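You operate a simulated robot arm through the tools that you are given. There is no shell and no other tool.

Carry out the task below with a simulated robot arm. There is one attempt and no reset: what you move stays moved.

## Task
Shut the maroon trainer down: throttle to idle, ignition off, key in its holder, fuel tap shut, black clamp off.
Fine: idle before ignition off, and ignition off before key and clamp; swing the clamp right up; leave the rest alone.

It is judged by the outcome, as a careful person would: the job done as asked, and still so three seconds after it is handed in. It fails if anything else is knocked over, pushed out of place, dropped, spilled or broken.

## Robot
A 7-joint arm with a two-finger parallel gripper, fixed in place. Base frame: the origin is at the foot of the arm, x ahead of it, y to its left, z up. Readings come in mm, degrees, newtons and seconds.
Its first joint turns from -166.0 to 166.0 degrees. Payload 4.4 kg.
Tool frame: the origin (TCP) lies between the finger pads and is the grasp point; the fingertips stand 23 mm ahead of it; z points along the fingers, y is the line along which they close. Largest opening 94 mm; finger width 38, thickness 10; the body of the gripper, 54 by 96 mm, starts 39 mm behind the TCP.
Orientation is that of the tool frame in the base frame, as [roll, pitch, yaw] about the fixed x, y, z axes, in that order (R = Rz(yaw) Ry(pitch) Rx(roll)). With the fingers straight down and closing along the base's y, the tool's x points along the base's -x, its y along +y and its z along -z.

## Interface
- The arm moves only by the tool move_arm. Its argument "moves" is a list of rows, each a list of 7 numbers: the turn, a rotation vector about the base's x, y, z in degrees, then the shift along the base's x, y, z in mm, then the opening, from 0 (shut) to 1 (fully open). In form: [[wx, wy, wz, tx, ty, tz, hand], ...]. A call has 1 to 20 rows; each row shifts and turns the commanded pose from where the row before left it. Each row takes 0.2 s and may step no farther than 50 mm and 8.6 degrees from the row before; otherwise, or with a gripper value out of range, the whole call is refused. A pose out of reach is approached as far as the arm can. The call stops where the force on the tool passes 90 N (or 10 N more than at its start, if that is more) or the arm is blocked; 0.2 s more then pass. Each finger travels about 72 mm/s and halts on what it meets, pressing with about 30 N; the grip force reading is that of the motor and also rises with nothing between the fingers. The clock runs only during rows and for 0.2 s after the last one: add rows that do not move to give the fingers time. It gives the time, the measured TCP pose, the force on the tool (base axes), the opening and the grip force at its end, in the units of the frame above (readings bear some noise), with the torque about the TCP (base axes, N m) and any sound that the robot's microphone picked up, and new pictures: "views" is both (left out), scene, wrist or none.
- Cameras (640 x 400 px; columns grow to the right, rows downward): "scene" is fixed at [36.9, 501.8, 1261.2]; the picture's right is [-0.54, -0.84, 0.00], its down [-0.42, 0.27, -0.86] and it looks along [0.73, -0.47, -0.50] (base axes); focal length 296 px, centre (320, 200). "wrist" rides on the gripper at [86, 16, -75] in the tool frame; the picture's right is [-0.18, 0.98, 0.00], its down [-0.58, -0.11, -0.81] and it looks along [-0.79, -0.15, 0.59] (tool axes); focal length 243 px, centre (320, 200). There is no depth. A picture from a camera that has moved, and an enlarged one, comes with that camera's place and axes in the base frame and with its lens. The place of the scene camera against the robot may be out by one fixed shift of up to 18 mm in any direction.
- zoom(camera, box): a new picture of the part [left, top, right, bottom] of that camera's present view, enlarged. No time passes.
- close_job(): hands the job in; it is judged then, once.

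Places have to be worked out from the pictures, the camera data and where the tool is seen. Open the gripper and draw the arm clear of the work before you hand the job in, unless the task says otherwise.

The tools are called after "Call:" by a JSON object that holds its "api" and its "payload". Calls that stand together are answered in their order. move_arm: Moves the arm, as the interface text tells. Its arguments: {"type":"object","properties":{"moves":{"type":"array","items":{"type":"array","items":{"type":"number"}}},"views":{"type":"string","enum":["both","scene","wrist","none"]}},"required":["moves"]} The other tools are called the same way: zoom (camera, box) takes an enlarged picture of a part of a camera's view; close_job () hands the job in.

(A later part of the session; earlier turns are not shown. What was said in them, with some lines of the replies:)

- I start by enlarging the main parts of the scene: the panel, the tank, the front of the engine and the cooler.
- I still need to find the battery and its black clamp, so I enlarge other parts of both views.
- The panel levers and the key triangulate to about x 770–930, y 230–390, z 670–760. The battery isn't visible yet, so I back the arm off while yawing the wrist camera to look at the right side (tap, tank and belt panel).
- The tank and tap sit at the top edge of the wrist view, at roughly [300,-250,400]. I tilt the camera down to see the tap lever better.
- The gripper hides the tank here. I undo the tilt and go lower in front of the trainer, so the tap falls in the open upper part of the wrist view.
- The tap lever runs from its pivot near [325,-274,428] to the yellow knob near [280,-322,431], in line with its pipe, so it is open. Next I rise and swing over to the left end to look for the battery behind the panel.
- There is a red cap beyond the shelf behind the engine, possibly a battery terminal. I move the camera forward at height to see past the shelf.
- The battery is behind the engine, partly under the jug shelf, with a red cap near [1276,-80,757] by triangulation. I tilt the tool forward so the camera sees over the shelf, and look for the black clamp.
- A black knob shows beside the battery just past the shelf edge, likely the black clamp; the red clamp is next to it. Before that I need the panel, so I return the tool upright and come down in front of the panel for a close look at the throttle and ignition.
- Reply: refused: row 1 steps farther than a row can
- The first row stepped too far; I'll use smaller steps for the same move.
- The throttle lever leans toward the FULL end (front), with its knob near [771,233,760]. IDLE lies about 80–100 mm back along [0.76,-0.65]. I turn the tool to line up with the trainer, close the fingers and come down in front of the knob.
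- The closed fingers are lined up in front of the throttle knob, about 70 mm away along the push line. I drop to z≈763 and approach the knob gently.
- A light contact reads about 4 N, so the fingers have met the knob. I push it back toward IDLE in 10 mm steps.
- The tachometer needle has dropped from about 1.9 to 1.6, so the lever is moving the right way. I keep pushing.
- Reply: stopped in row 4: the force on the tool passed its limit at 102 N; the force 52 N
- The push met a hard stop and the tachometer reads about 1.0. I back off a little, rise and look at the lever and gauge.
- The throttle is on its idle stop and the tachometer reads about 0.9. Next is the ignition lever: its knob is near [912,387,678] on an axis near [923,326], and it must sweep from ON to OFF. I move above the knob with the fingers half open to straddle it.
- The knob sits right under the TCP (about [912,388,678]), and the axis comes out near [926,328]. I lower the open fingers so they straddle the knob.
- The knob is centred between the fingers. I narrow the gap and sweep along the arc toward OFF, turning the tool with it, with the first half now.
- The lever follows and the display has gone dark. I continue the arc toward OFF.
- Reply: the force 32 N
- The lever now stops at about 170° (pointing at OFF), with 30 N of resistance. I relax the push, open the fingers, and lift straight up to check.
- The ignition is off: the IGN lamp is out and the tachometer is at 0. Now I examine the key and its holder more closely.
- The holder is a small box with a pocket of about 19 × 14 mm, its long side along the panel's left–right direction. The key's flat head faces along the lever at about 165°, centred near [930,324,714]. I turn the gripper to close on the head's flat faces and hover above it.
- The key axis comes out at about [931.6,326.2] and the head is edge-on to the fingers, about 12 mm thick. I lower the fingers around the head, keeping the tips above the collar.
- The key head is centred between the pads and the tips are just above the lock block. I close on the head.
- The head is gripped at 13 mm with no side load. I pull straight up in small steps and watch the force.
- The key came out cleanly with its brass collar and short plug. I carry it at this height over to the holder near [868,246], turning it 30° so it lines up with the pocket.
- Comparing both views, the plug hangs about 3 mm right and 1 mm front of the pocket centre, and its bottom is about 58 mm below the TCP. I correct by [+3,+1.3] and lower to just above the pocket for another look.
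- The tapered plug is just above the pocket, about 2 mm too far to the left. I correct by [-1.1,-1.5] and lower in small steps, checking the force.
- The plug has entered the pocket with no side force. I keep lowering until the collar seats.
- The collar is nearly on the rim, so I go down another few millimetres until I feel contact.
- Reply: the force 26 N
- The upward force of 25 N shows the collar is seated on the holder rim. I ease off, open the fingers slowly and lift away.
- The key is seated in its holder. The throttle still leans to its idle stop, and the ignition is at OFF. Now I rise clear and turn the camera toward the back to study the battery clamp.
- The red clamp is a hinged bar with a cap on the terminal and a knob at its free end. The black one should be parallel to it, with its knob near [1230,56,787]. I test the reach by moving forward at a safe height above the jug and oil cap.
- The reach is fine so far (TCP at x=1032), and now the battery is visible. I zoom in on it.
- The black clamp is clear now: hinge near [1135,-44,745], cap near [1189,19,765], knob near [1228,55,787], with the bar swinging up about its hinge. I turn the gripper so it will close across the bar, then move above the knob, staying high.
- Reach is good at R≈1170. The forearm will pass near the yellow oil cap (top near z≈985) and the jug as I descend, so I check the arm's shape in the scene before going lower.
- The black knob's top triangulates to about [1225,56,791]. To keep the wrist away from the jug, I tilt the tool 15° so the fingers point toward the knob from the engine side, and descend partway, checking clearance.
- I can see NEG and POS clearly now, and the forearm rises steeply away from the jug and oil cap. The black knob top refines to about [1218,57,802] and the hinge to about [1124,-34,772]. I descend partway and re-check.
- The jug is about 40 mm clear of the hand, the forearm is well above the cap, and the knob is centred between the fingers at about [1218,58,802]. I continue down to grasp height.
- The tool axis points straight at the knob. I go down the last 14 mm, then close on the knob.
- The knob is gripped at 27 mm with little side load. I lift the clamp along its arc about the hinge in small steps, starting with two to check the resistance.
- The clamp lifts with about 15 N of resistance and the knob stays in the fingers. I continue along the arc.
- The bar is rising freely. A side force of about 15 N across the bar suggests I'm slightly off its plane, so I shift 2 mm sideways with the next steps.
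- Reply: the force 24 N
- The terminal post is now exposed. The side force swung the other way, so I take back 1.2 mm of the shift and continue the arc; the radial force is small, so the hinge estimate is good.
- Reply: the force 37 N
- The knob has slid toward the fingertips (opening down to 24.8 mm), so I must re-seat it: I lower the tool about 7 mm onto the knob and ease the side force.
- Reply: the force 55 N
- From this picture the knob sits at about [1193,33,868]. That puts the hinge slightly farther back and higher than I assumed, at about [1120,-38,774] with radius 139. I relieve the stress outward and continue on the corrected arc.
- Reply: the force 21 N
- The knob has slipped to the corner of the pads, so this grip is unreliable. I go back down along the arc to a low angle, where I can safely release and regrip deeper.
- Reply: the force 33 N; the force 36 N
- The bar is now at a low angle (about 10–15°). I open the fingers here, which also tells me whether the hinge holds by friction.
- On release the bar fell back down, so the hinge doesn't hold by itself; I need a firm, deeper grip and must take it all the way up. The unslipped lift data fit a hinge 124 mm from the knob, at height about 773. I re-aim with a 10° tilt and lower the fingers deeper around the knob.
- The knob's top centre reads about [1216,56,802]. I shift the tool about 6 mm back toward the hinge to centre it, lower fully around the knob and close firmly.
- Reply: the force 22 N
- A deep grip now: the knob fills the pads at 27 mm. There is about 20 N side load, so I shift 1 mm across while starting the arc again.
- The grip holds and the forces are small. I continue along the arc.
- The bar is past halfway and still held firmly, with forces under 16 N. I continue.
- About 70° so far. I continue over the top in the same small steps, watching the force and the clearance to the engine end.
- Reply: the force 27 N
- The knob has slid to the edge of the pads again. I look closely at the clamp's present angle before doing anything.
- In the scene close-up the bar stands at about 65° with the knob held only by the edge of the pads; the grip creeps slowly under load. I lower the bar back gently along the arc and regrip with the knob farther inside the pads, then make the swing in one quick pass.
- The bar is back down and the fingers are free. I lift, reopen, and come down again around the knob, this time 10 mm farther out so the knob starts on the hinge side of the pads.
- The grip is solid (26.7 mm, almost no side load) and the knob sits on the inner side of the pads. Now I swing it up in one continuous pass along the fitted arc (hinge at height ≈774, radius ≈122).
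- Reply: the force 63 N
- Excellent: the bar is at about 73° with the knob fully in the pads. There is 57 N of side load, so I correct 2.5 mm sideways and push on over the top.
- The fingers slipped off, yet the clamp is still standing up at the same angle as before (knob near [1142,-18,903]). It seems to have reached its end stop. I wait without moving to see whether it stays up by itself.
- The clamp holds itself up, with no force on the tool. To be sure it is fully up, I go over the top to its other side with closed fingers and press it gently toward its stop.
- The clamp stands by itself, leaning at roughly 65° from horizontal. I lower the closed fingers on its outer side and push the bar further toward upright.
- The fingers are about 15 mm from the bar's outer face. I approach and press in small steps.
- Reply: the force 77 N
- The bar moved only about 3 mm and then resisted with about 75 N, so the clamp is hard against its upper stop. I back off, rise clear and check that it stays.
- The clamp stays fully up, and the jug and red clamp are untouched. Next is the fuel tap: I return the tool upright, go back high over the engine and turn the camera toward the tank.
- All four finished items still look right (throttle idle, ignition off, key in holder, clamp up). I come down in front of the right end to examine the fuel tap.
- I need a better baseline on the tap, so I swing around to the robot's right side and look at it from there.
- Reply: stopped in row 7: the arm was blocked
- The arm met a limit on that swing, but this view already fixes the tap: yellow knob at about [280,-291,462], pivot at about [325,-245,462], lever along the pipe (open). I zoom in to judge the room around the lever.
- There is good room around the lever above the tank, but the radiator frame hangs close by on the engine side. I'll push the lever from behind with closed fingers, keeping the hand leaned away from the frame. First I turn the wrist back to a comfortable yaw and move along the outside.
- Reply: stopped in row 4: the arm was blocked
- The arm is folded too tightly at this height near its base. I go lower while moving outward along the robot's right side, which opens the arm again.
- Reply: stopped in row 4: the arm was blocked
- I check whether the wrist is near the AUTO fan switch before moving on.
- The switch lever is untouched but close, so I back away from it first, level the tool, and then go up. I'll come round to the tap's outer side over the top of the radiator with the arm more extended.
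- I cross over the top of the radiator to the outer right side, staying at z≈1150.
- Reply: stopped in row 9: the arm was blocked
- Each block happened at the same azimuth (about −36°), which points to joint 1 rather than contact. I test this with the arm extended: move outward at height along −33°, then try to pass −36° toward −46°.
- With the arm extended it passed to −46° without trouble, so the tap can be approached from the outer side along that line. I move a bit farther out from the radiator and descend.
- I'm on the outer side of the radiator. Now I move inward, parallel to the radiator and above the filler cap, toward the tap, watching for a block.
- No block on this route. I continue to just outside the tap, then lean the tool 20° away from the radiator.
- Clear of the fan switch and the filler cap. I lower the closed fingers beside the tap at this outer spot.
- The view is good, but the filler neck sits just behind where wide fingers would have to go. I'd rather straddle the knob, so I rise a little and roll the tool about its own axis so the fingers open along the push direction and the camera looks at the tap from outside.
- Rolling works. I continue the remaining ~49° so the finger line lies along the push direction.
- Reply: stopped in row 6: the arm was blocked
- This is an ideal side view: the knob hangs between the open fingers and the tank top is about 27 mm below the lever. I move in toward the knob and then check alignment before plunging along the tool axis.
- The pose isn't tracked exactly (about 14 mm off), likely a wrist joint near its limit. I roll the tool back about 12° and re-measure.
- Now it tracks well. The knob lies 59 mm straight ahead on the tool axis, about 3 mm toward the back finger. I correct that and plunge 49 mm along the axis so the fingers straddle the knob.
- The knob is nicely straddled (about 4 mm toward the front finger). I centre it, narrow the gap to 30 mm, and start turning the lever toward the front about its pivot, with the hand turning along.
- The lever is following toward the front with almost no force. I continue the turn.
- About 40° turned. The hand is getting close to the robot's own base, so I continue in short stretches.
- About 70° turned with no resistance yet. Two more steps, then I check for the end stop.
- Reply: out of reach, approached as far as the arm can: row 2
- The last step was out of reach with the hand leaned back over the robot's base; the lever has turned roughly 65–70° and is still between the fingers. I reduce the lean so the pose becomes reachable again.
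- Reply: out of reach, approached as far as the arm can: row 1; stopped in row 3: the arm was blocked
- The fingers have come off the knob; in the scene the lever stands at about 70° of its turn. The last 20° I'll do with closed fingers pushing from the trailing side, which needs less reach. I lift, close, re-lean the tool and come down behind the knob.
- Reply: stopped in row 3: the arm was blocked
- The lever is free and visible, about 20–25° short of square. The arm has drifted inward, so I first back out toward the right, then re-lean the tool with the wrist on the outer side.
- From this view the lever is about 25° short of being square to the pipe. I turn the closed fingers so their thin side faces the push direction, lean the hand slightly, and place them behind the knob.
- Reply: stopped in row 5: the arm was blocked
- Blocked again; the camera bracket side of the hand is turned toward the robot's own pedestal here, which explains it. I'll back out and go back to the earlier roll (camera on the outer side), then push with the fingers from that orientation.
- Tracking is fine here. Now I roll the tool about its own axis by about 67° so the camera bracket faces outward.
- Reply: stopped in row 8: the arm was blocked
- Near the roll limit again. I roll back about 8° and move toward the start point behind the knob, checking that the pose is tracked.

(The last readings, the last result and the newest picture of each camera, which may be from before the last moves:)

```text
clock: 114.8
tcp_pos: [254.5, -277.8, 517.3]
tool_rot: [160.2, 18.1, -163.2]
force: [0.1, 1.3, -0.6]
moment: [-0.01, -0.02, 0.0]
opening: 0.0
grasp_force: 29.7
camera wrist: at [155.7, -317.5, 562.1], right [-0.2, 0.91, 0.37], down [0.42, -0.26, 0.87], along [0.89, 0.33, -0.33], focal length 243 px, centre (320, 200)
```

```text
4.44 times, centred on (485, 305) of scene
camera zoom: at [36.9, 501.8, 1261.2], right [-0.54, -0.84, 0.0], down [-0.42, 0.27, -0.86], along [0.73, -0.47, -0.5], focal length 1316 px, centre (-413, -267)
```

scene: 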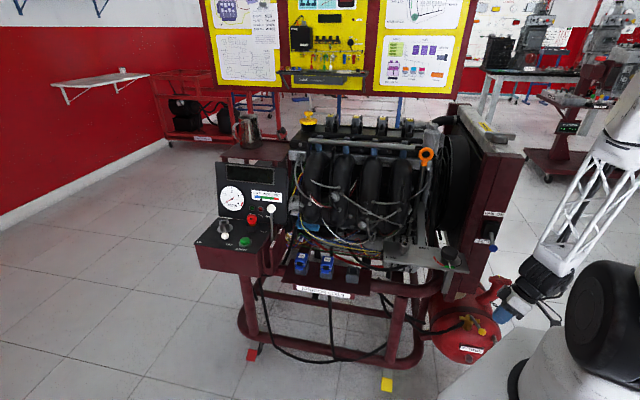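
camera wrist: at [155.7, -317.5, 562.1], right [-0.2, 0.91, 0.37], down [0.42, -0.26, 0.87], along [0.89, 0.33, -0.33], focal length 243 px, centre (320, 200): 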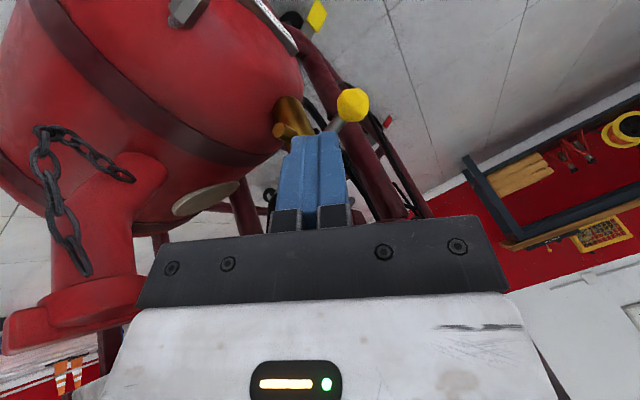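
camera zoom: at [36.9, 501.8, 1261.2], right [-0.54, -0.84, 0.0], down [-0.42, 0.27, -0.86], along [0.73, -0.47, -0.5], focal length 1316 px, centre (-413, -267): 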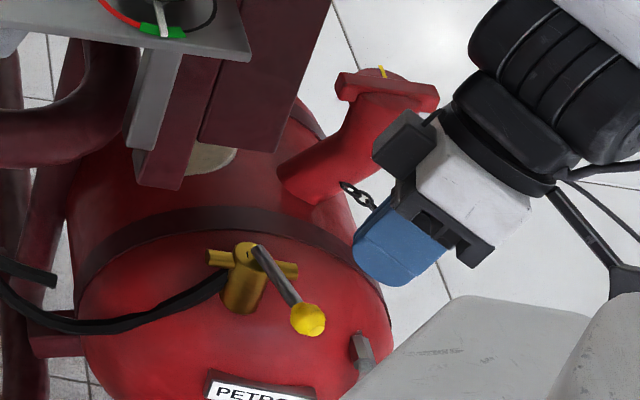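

Now the pose is tracked, the fingers point behind the knob, and the knob is at about [268,-227,462]. I lower behind it and then push toward the front.

Call:
{"api": "move_arm", "payload": {"moves": [[0, 0, 0, 0, 4, -14, 0], [0, 0, 0, 0, 4, -14, 0], [0, 0, 0, -0.8, 3.8, -14, 0]], "views": "both"}}

Call:
{"api": "zoom", "payload": {"camera": "wrist", "box": [200, 0, 460, 220]}}

Call:
{"api": "zoom", "payload": {"camera": "scene", "box": [440, 260, 530, 350]}}

```text
clock: 115.6
tcp_pos: [253.9, -265.3, 474.1]
tool_rot: [160.2, 18.3, -163.2]
force: [-0.3, 0.7, 0.3]
moment: [0.01, -0.01, -0.01]
opening: 0.0
grasp_force: 29.7
camera wrist: at [155.0, -306.2, 519.9], right [-0.2, 0.91, 0.37], down [0.42, -0.26, 0.87], along [0.89, 0.33, -0.33], focal length 243 px, centre (320, 200)
```

scene: 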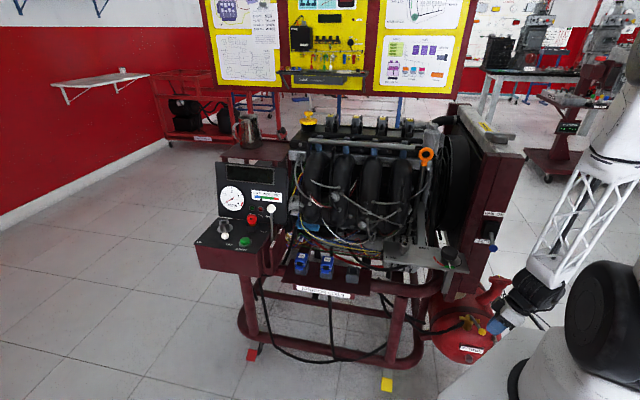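
wrist: 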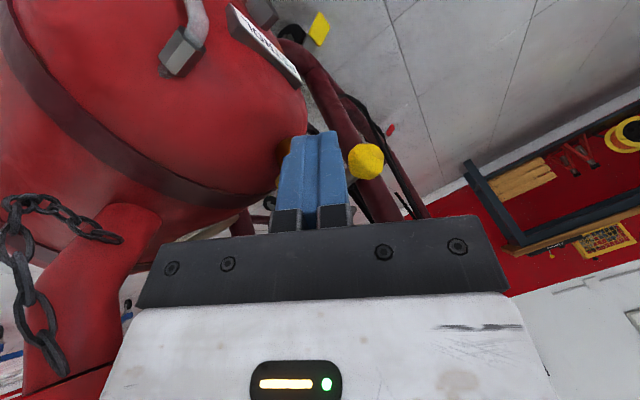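

```text
1.82 times, centred on (330, 110) of wrist
camera zoom: at [155.0, -306.2, 519.9], right [-0.2, 0.91, 0.37], down [0.42, -0.26, 0.87], along [0.89, 0.33, -0.33], focal length 441 px, centre (302, 364)
```

zoom: 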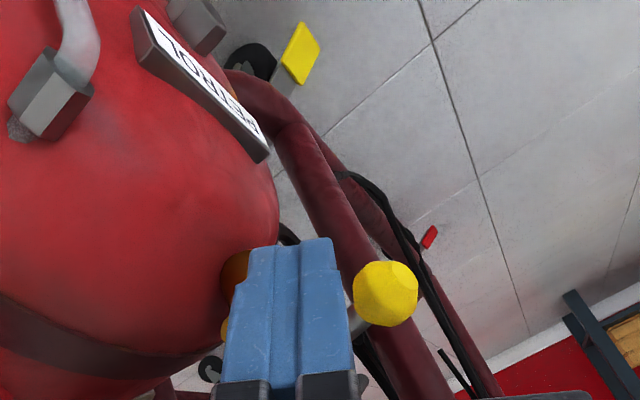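

```text
4.44 times, centred on (485, 305) of scene
camera zoom: at [36.9, 501.8, 1261.2], right [-0.54, -0.84, 0.0], down [-0.42, 0.27, -0.86], along [0.73, -0.47, -0.5], focal length 1316 px, centre (-413, -267)
```

zoom: 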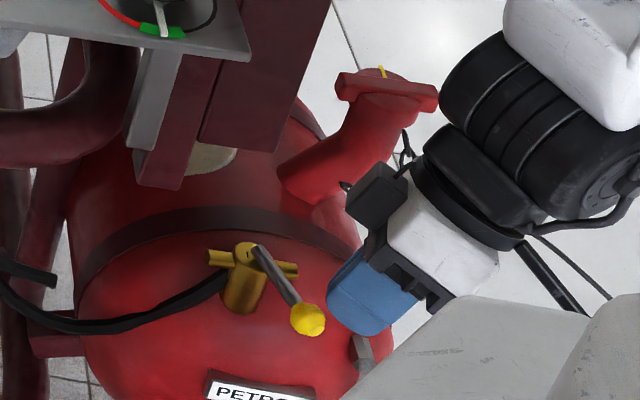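

Call:
{"api": "move_arm", "payload": {"moves": [[0, 0, 0, 0.6, 5.6, 0, 0], [0, 0, 0, -0.7, 8.5, 0, 0], [0, 0, 0, 0.5, 9.2, 0, 0]], "views": "both"}}

Call:
{"api": "zoom", "payload": {"camera": "wrist", "box": [200, 0, 460, 220]}}

Call:
{"api": "zoom", "payload": {"camera": "scene", "box": [440, 260, 530, 350]}}

```text
clock: 116.4
tcp_pos: [254.8, -242.8, 474.5]
tool_rot: [160.3, 18.2, -163.2]
force: [0.0, -0.5, 0.5]
moment: [0.01, 0.02, 0.01]
opening: 0.0
grasp_force: 29.6
camera wrist: at [155.1, -282.4, 519.9], right [-0.2, 0.91, 0.37], down [0.42, -0.26, 0.87], along [0.89, 0.33, -0.33], focal length 243 px, centre (320, 200)
```

scene: 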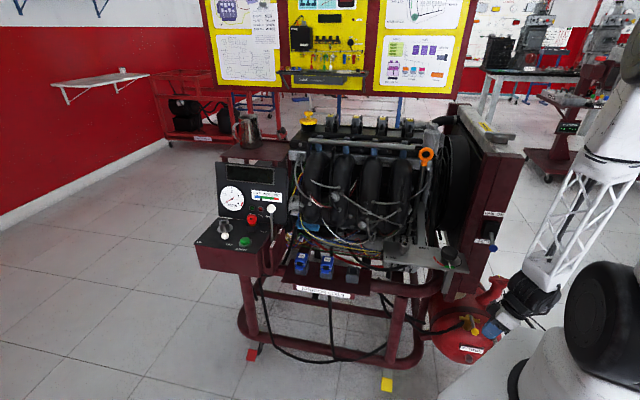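
wrist: 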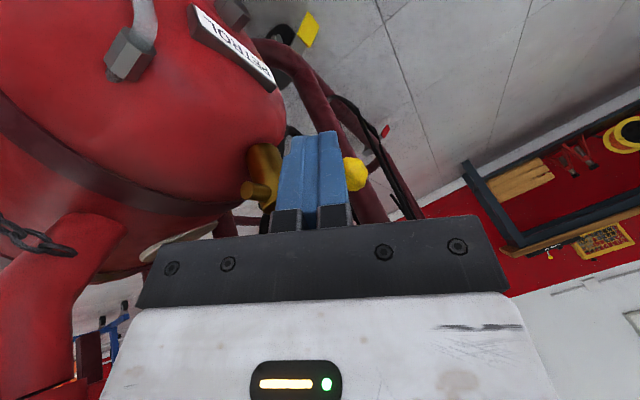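

```text
1.82 times, centred on (330, 110) of wrist
camera zoom: at [155.1, -282.4, 519.9], right [-0.2, 0.91, 0.37], down [0.42, -0.26, 0.87], along [0.89, 0.33, -0.33], focal length 441 px, centre (302, 364)
```

zoom: 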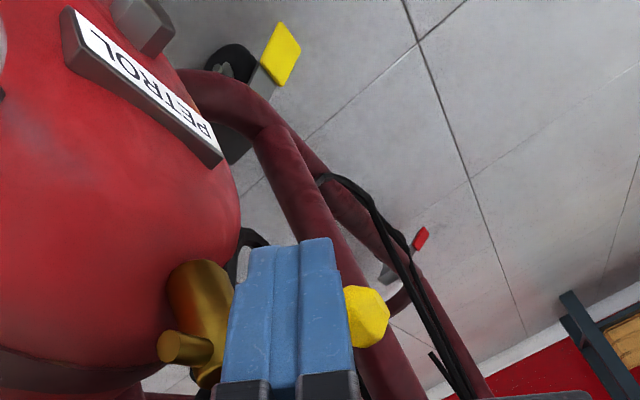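

```text
4.44 times, centred on (485, 305) of scene
camera zoom: at [36.9, 501.8, 1261.2], right [-0.54, -0.84, 0.0], down [-0.42, 0.27, -0.86], along [0.73, -0.47, -0.5], focal length 1316 px, centre (-413, -267)
```

zoom: 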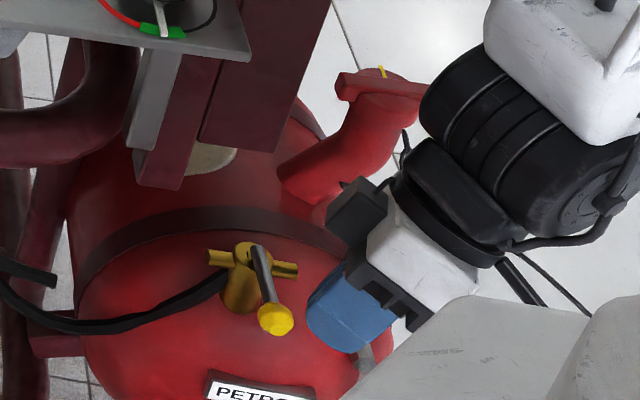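

The lever turned further and the pose tracks well. I continue pushing toward the stop.

Call:
{"api": "move_arm", "payload": {"moves": [[0, 0, 0, 1.2, 5.2, 0, 0], [0, 0, 0, 1.2, 5.1, 0, 0], [0, 0, 0, 1.5, 4, 0, 0]], "views": "both"}}

Call:
{"api": "zoom", "payload": {"camera": "wrist", "box": [200, 0, 460, 220]}}

Call:
{"api": "zoom", "payload": {"camera": "scene", "box": [440, 260, 530, 350]}}

```text
clock: 117.1
tcp_pos: [256.4, -236.1, 474.7]
tool_rot: [160.8, 18.1, -163.2]
force: [-59.7, -40.3, 3.0]
moment: [-0.44, 0.68, 0.42]
opening: 0.1
grasp_force: 30.1
stopped in row 3: the force on the tool passed its limit at 104 N (the readings are from after the stop); the commanded pose is now the measured one
camera wrist: at [157.4, -274.7, 520.5], right [-0.2, 0.91, 0.36], down [0.42, -0.26, 0.87], along [0.89, 0.32, -0.33], focal length 243 px, centre (320, 200)
```

scene: 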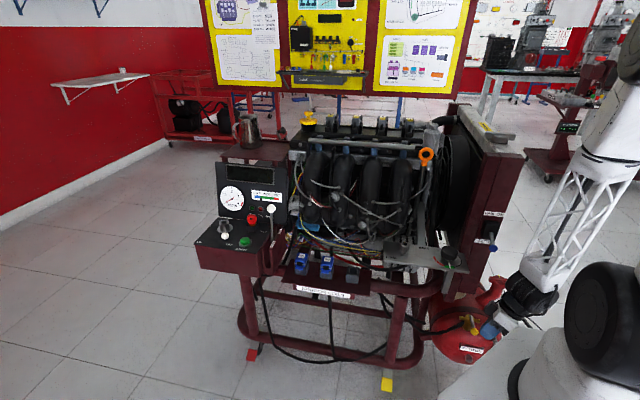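
wrist: 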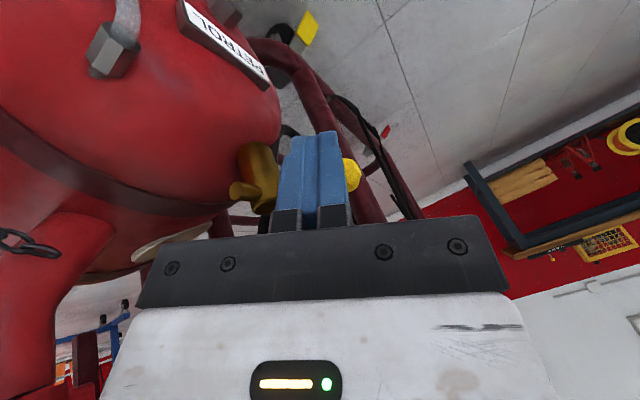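

```text
1.82 times, centred on (330, 110) of wrist
camera zoom: at [157.4, -274.7, 520.5], right [-0.2, 0.91, 0.36], down [0.42, -0.26, 0.87], along [0.89, 0.32, -0.33], focal length 441 px, centre (302, 364)
```

zoom: 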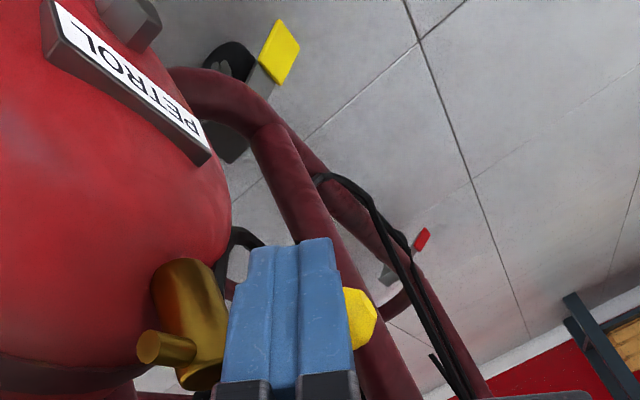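

```text
4.44 times, centred on (485, 305) of scene
camera zoom: at [36.9, 501.8, 1261.2], right [-0.54, -0.84, 0.0], down [-0.42, 0.27, -0.86], along [0.73, -0.47, -0.5], focal length 1316 px, centre (-413, -267)
```

zoom: 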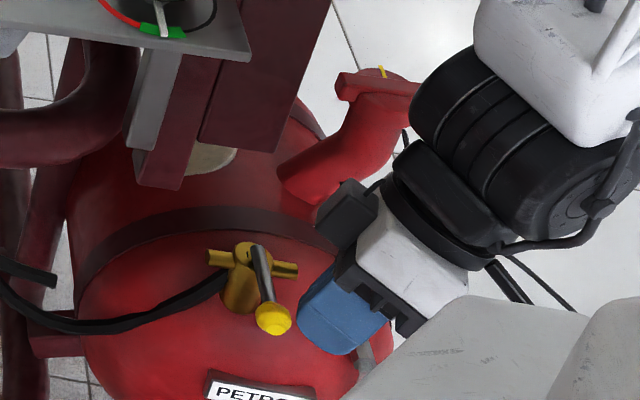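

The push met a hard stop (104 N) with the lever now square to its pipe, so the tap is shut. I back off, lift out along the tool axis and look.

Call:
{"api": "move_arm", "payload": {"moves": [[0, 0, 0, -4, -5, 0, 0], [0, 0, 0, -6, -10, 2, 0], [0, 0, 0, -4, -14, 25, 0], [0, 0, 0, -4, -16, 32, 0], [0, 0, 0, -4, -18, 34, 0]], "views": "both"}}

Call:
{"api": "zoom", "payload": {"camera": "wrist", "box": [200, 0, 460, 220]}}

Call:
{"api": "zoom", "payload": {"camera": "scene", "box": [440, 260, 530, 350]}}

```text
clock: 118.3
tcp_pos: [234.6, -295.2, 564.9]
tool_rot: [160.2, 18.2, -163.3]
force: [0.1, -0.2, 1.2]
moment: [-0.01, 0.03, -0.01]
opening: 0.1
grasp_force: 30.5
camera wrist: at [135.2, -335.8, 611.3], right [-0.2, 0.91, 0.37], down [0.42, -0.26, 0.87], along [0.88, 0.33, -0.33], focal length 243 px, centre (320, 200)
```

scene: 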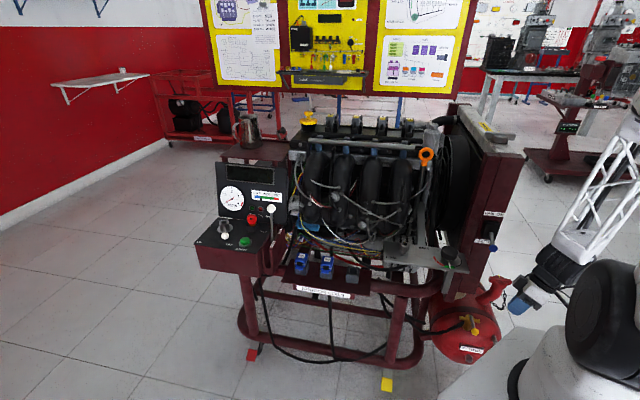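
wrist: 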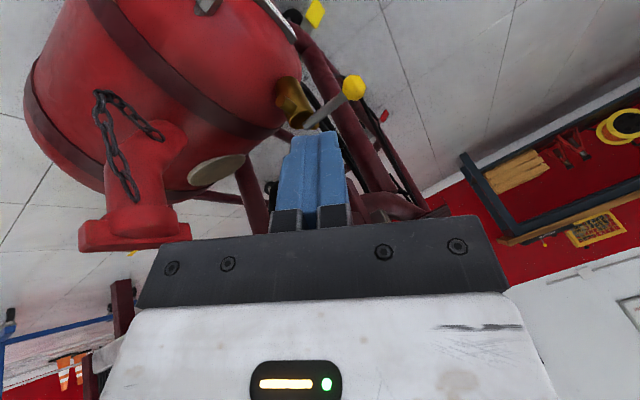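

```text
1.82 times, centred on (330, 110) of wrist
camera zoom: at [135.2, -335.8, 611.3], right [-0.2, 0.91, 0.37], down [0.42, -0.26, 0.87], along [0.88, 0.33, -0.33], focal length 441 px, centre (302, 364)
```

zoom: 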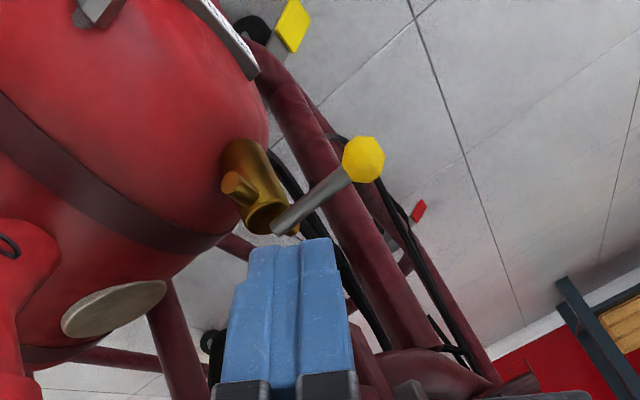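

```text
4.44 times, centred on (485, 305) of scene
camera zoom: at [36.9, 501.8, 1261.2], right [-0.54, -0.84, 0.0], down [-0.42, 0.27, -0.86], along [0.73, -0.47, -0.5], focal length 1316 px, centre (-413, -267)
```

zoom: 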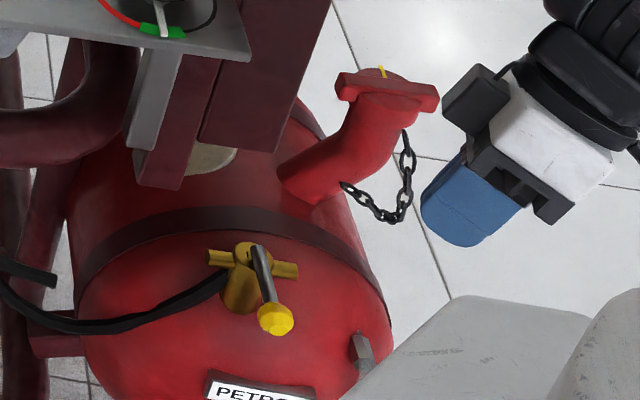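

The lever is square to the pipe: shut. Now I open the gripper and withdraw outward along the way I came, then up, well clear of the trainer.

Call:
{"api": "move_arm", "payload": {"moves": [[0, 0, 0, 2, -34, 30, 0.3], [0, 0, 0, 6, -32, 36, 0.5], [0, 0, 0, 8, -30, 38, 0.5], [0, 0, 0, 8, -30, 38, 0.5], [0, 0, 0, 18, -20, 40, 0.5], [0, 0, 0, 18, -20, 40, 0.5], [0, 0, 0, 18, -20, 40, 0.5], [0, 0, 0, 20, -20, 40, 0.5], [0, 0, 0, 20, -20, 40, 0.5], [0, 0, 0, 22, -20, 40, 0.5], [0, 0, 0, 25, -20, 35, 0.5], [0, 0, 0, 25, -20, 35, 0.5]], "views": "both"}}

Call:
{"api": "zoom", "payload": {"camera": "scene", "box": [180, 90, 330, 280]}}

Call:
{"api": "zoom", "payload": {"camera": "scene", "box": [400, 100, 540, 370]}}

```text
clock: 120.9
tcp_pos: [425.0, -582.7, 1018.3]
tool_rot: [160.6, 18.0, -163.2]
force: [0.9, 0.0, -1.3]
moment: [-0.07, 0.01, -0.02]
opening: 47.1
grasp_force: 0.1
camera wrist: at [325.5, -623.1, 1064.4], right [-0.2, 0.91, 0.37], down [0.42, -0.26, 0.87], along [0.89, 0.33, -0.33], focal length 243 px, centre (320, 200)
```

scene: 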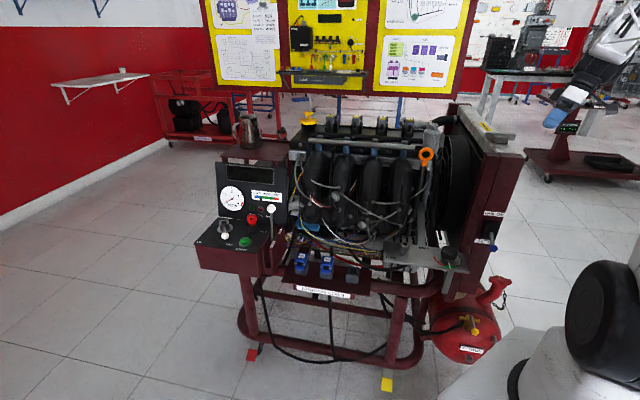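
wrist: 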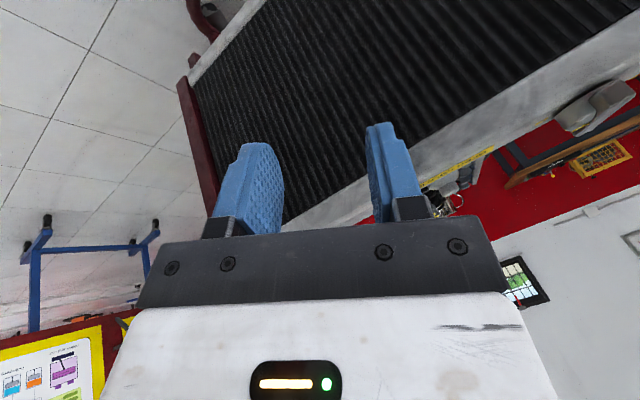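

```text
2.11 times, centred on (255, 185) of scene
camera zoom: at [36.9, 501.8, 1261.2], right [-0.54, -0.84, 0.0], down [-0.42, 0.27, -0.86], along [0.73, -0.47, -0.5], focal length 623 px, centre (457, 232)
```

zoom: 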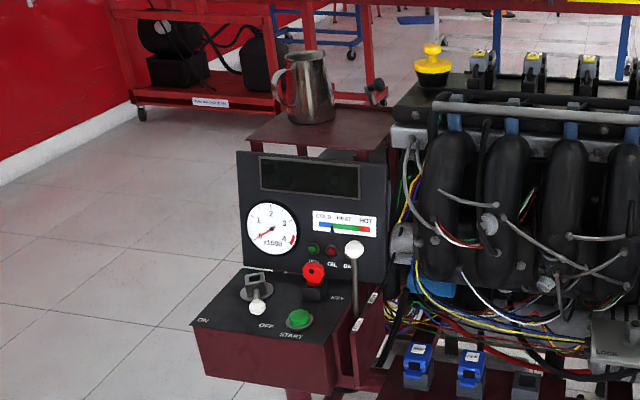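

```text
1.48 times, centred on (470, 235) of scene
camera zoom: at [36.9, 501.8, 1261.2], right [-0.54, -0.84, 0.0], down [-0.42, 0.27, -0.86], along [0.73, -0.47, -0.5], focal length 439 px, centre (98, 148)
```

zoom: 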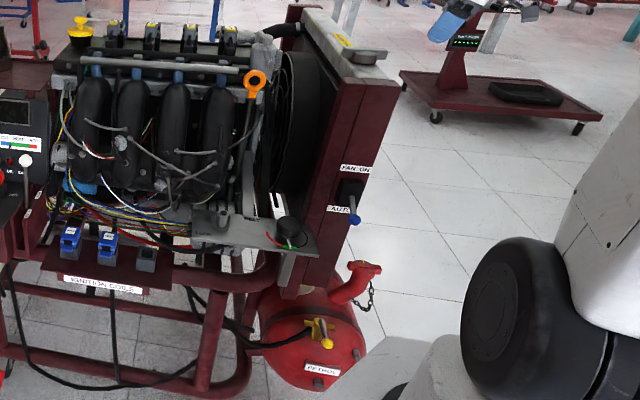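

Everything looks right from here. I take a last close look at the clamp, the panel and the tap.

Call:
{"api": "zoom", "payload": {"camera": "scene", "box": [225, 95, 325, 165]}}

Call:
{"api": "zoom", "payload": {"camera": "scene", "box": [190, 180, 300, 270]}}

Call:
{"api": "zoom", "payload": {"camera": "scene", "box": [430, 270, 520, 360]}}

Call:
{"api": "move_arm", "payload": {"moves": [[0, 0, 0, 15, -25, 35, 1], [0, 0, 0, 15, -25, 35, 1], [0, 0, 0, 0, 0, 0, 1]], "views": "scene"}}

```text
5.71 times, centred on (275, 130) of scene
camera zoom: at [36.9, 501.8, 1261.2], right [-0.54, -0.84, 0.0], down [-0.42, 0.27, -0.86], along [0.73, -0.47, -0.5], focal length 1692 px, centre (577, 600)
```

zoom: 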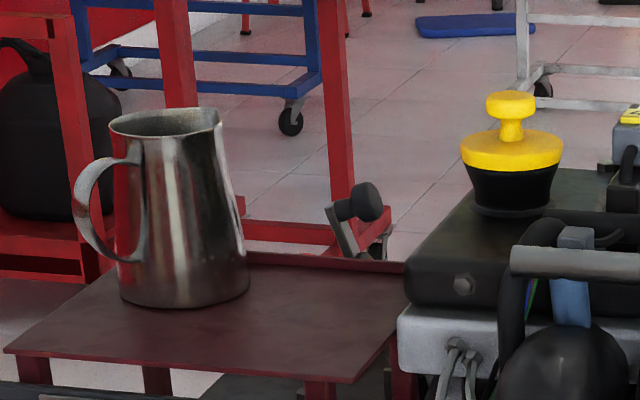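

```text
4.44 times, centred on (245, 225) of scene
camera zoom: at [36.9, 501.8, 1261.2], right [-0.54, -0.84, 0.0], down [-0.42, 0.27, -0.86], along [0.73, -0.47, -0.5], focal length 1316 px, centre (653, 89)
```

zoom: 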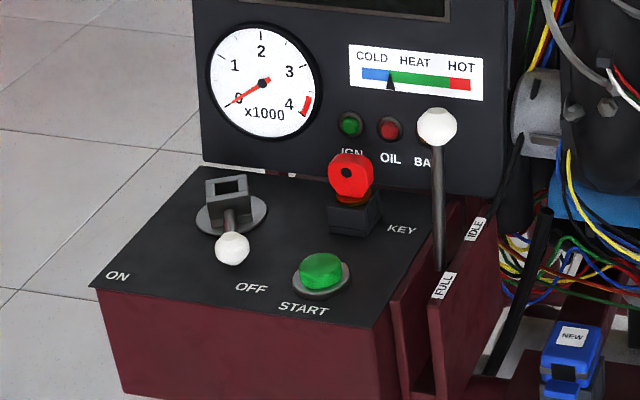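

```text
4.44 times, centred on (475, 315) of scene
camera zoom: at [36.9, 501.8, 1261.2], right [-0.54, -0.84, 0.0], down [-0.42, 0.27, -0.86], along [0.73, -0.47, -0.5], focal length 1316 px, centre (-369, -311)
```

zoom: 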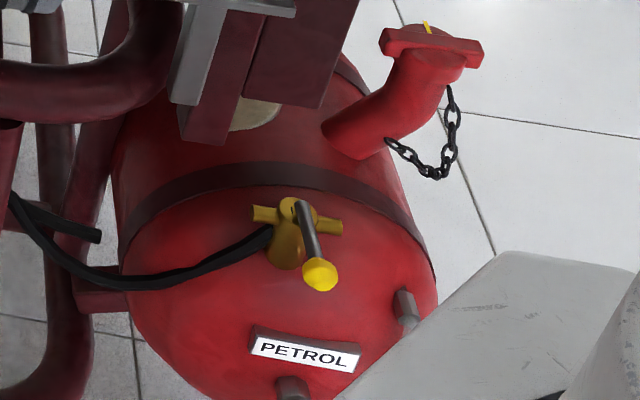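

```text
clock: 121.7
tcp_pos: [455.0, -633.8, 1091.5]
tool_rot: [160.8, 18.1, -163.2]
force: [0.1, -0.6, 0.6]
moment: [0.03, -0.01, -0.01]
opening: 94.1
grasp_force: 0.2
```

scene: 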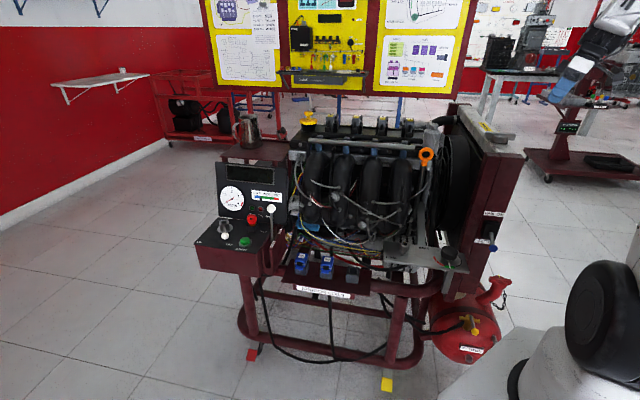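

All five items are in place: throttle at idle, ignition off, key seated in its holder, black clamp standing up against its stop, and fuel tap shut. The gripper is open and the arm is clear of the trainer, so I hand the job in.

Call:
{"api": "close_job", "payload": {}}

```text
The job is handed in.
```

The maroon trainer is shut down and the job is handed in. I don't have the verdict back.

- **Throttle:** the lever is on its idle stop. I set it before touching the ignition.
- **Ignition:** the lever is at its OFF stop, with the IGN lamp out and the tachometer at 0.
- **Key:** it is seated in its holder, and I moved it only after the ignition was off.
- **Fuel tap:** the lever is against its stop, square to the pipe.
- **Black clamp:** it is off the terminal, swung up to its stop, and stays there by itself. It slipped out of the grip and dropped back to closed on the first attempts.

At the end I saw nothing else moved: the jug, the red clamp and the fan switch are as they were. At the tank the arm stopped several times at its reach limit, and the wrist came close to the fan switch without touching it. The gripper is open and the arm is parked clear, to the right of the radiator.
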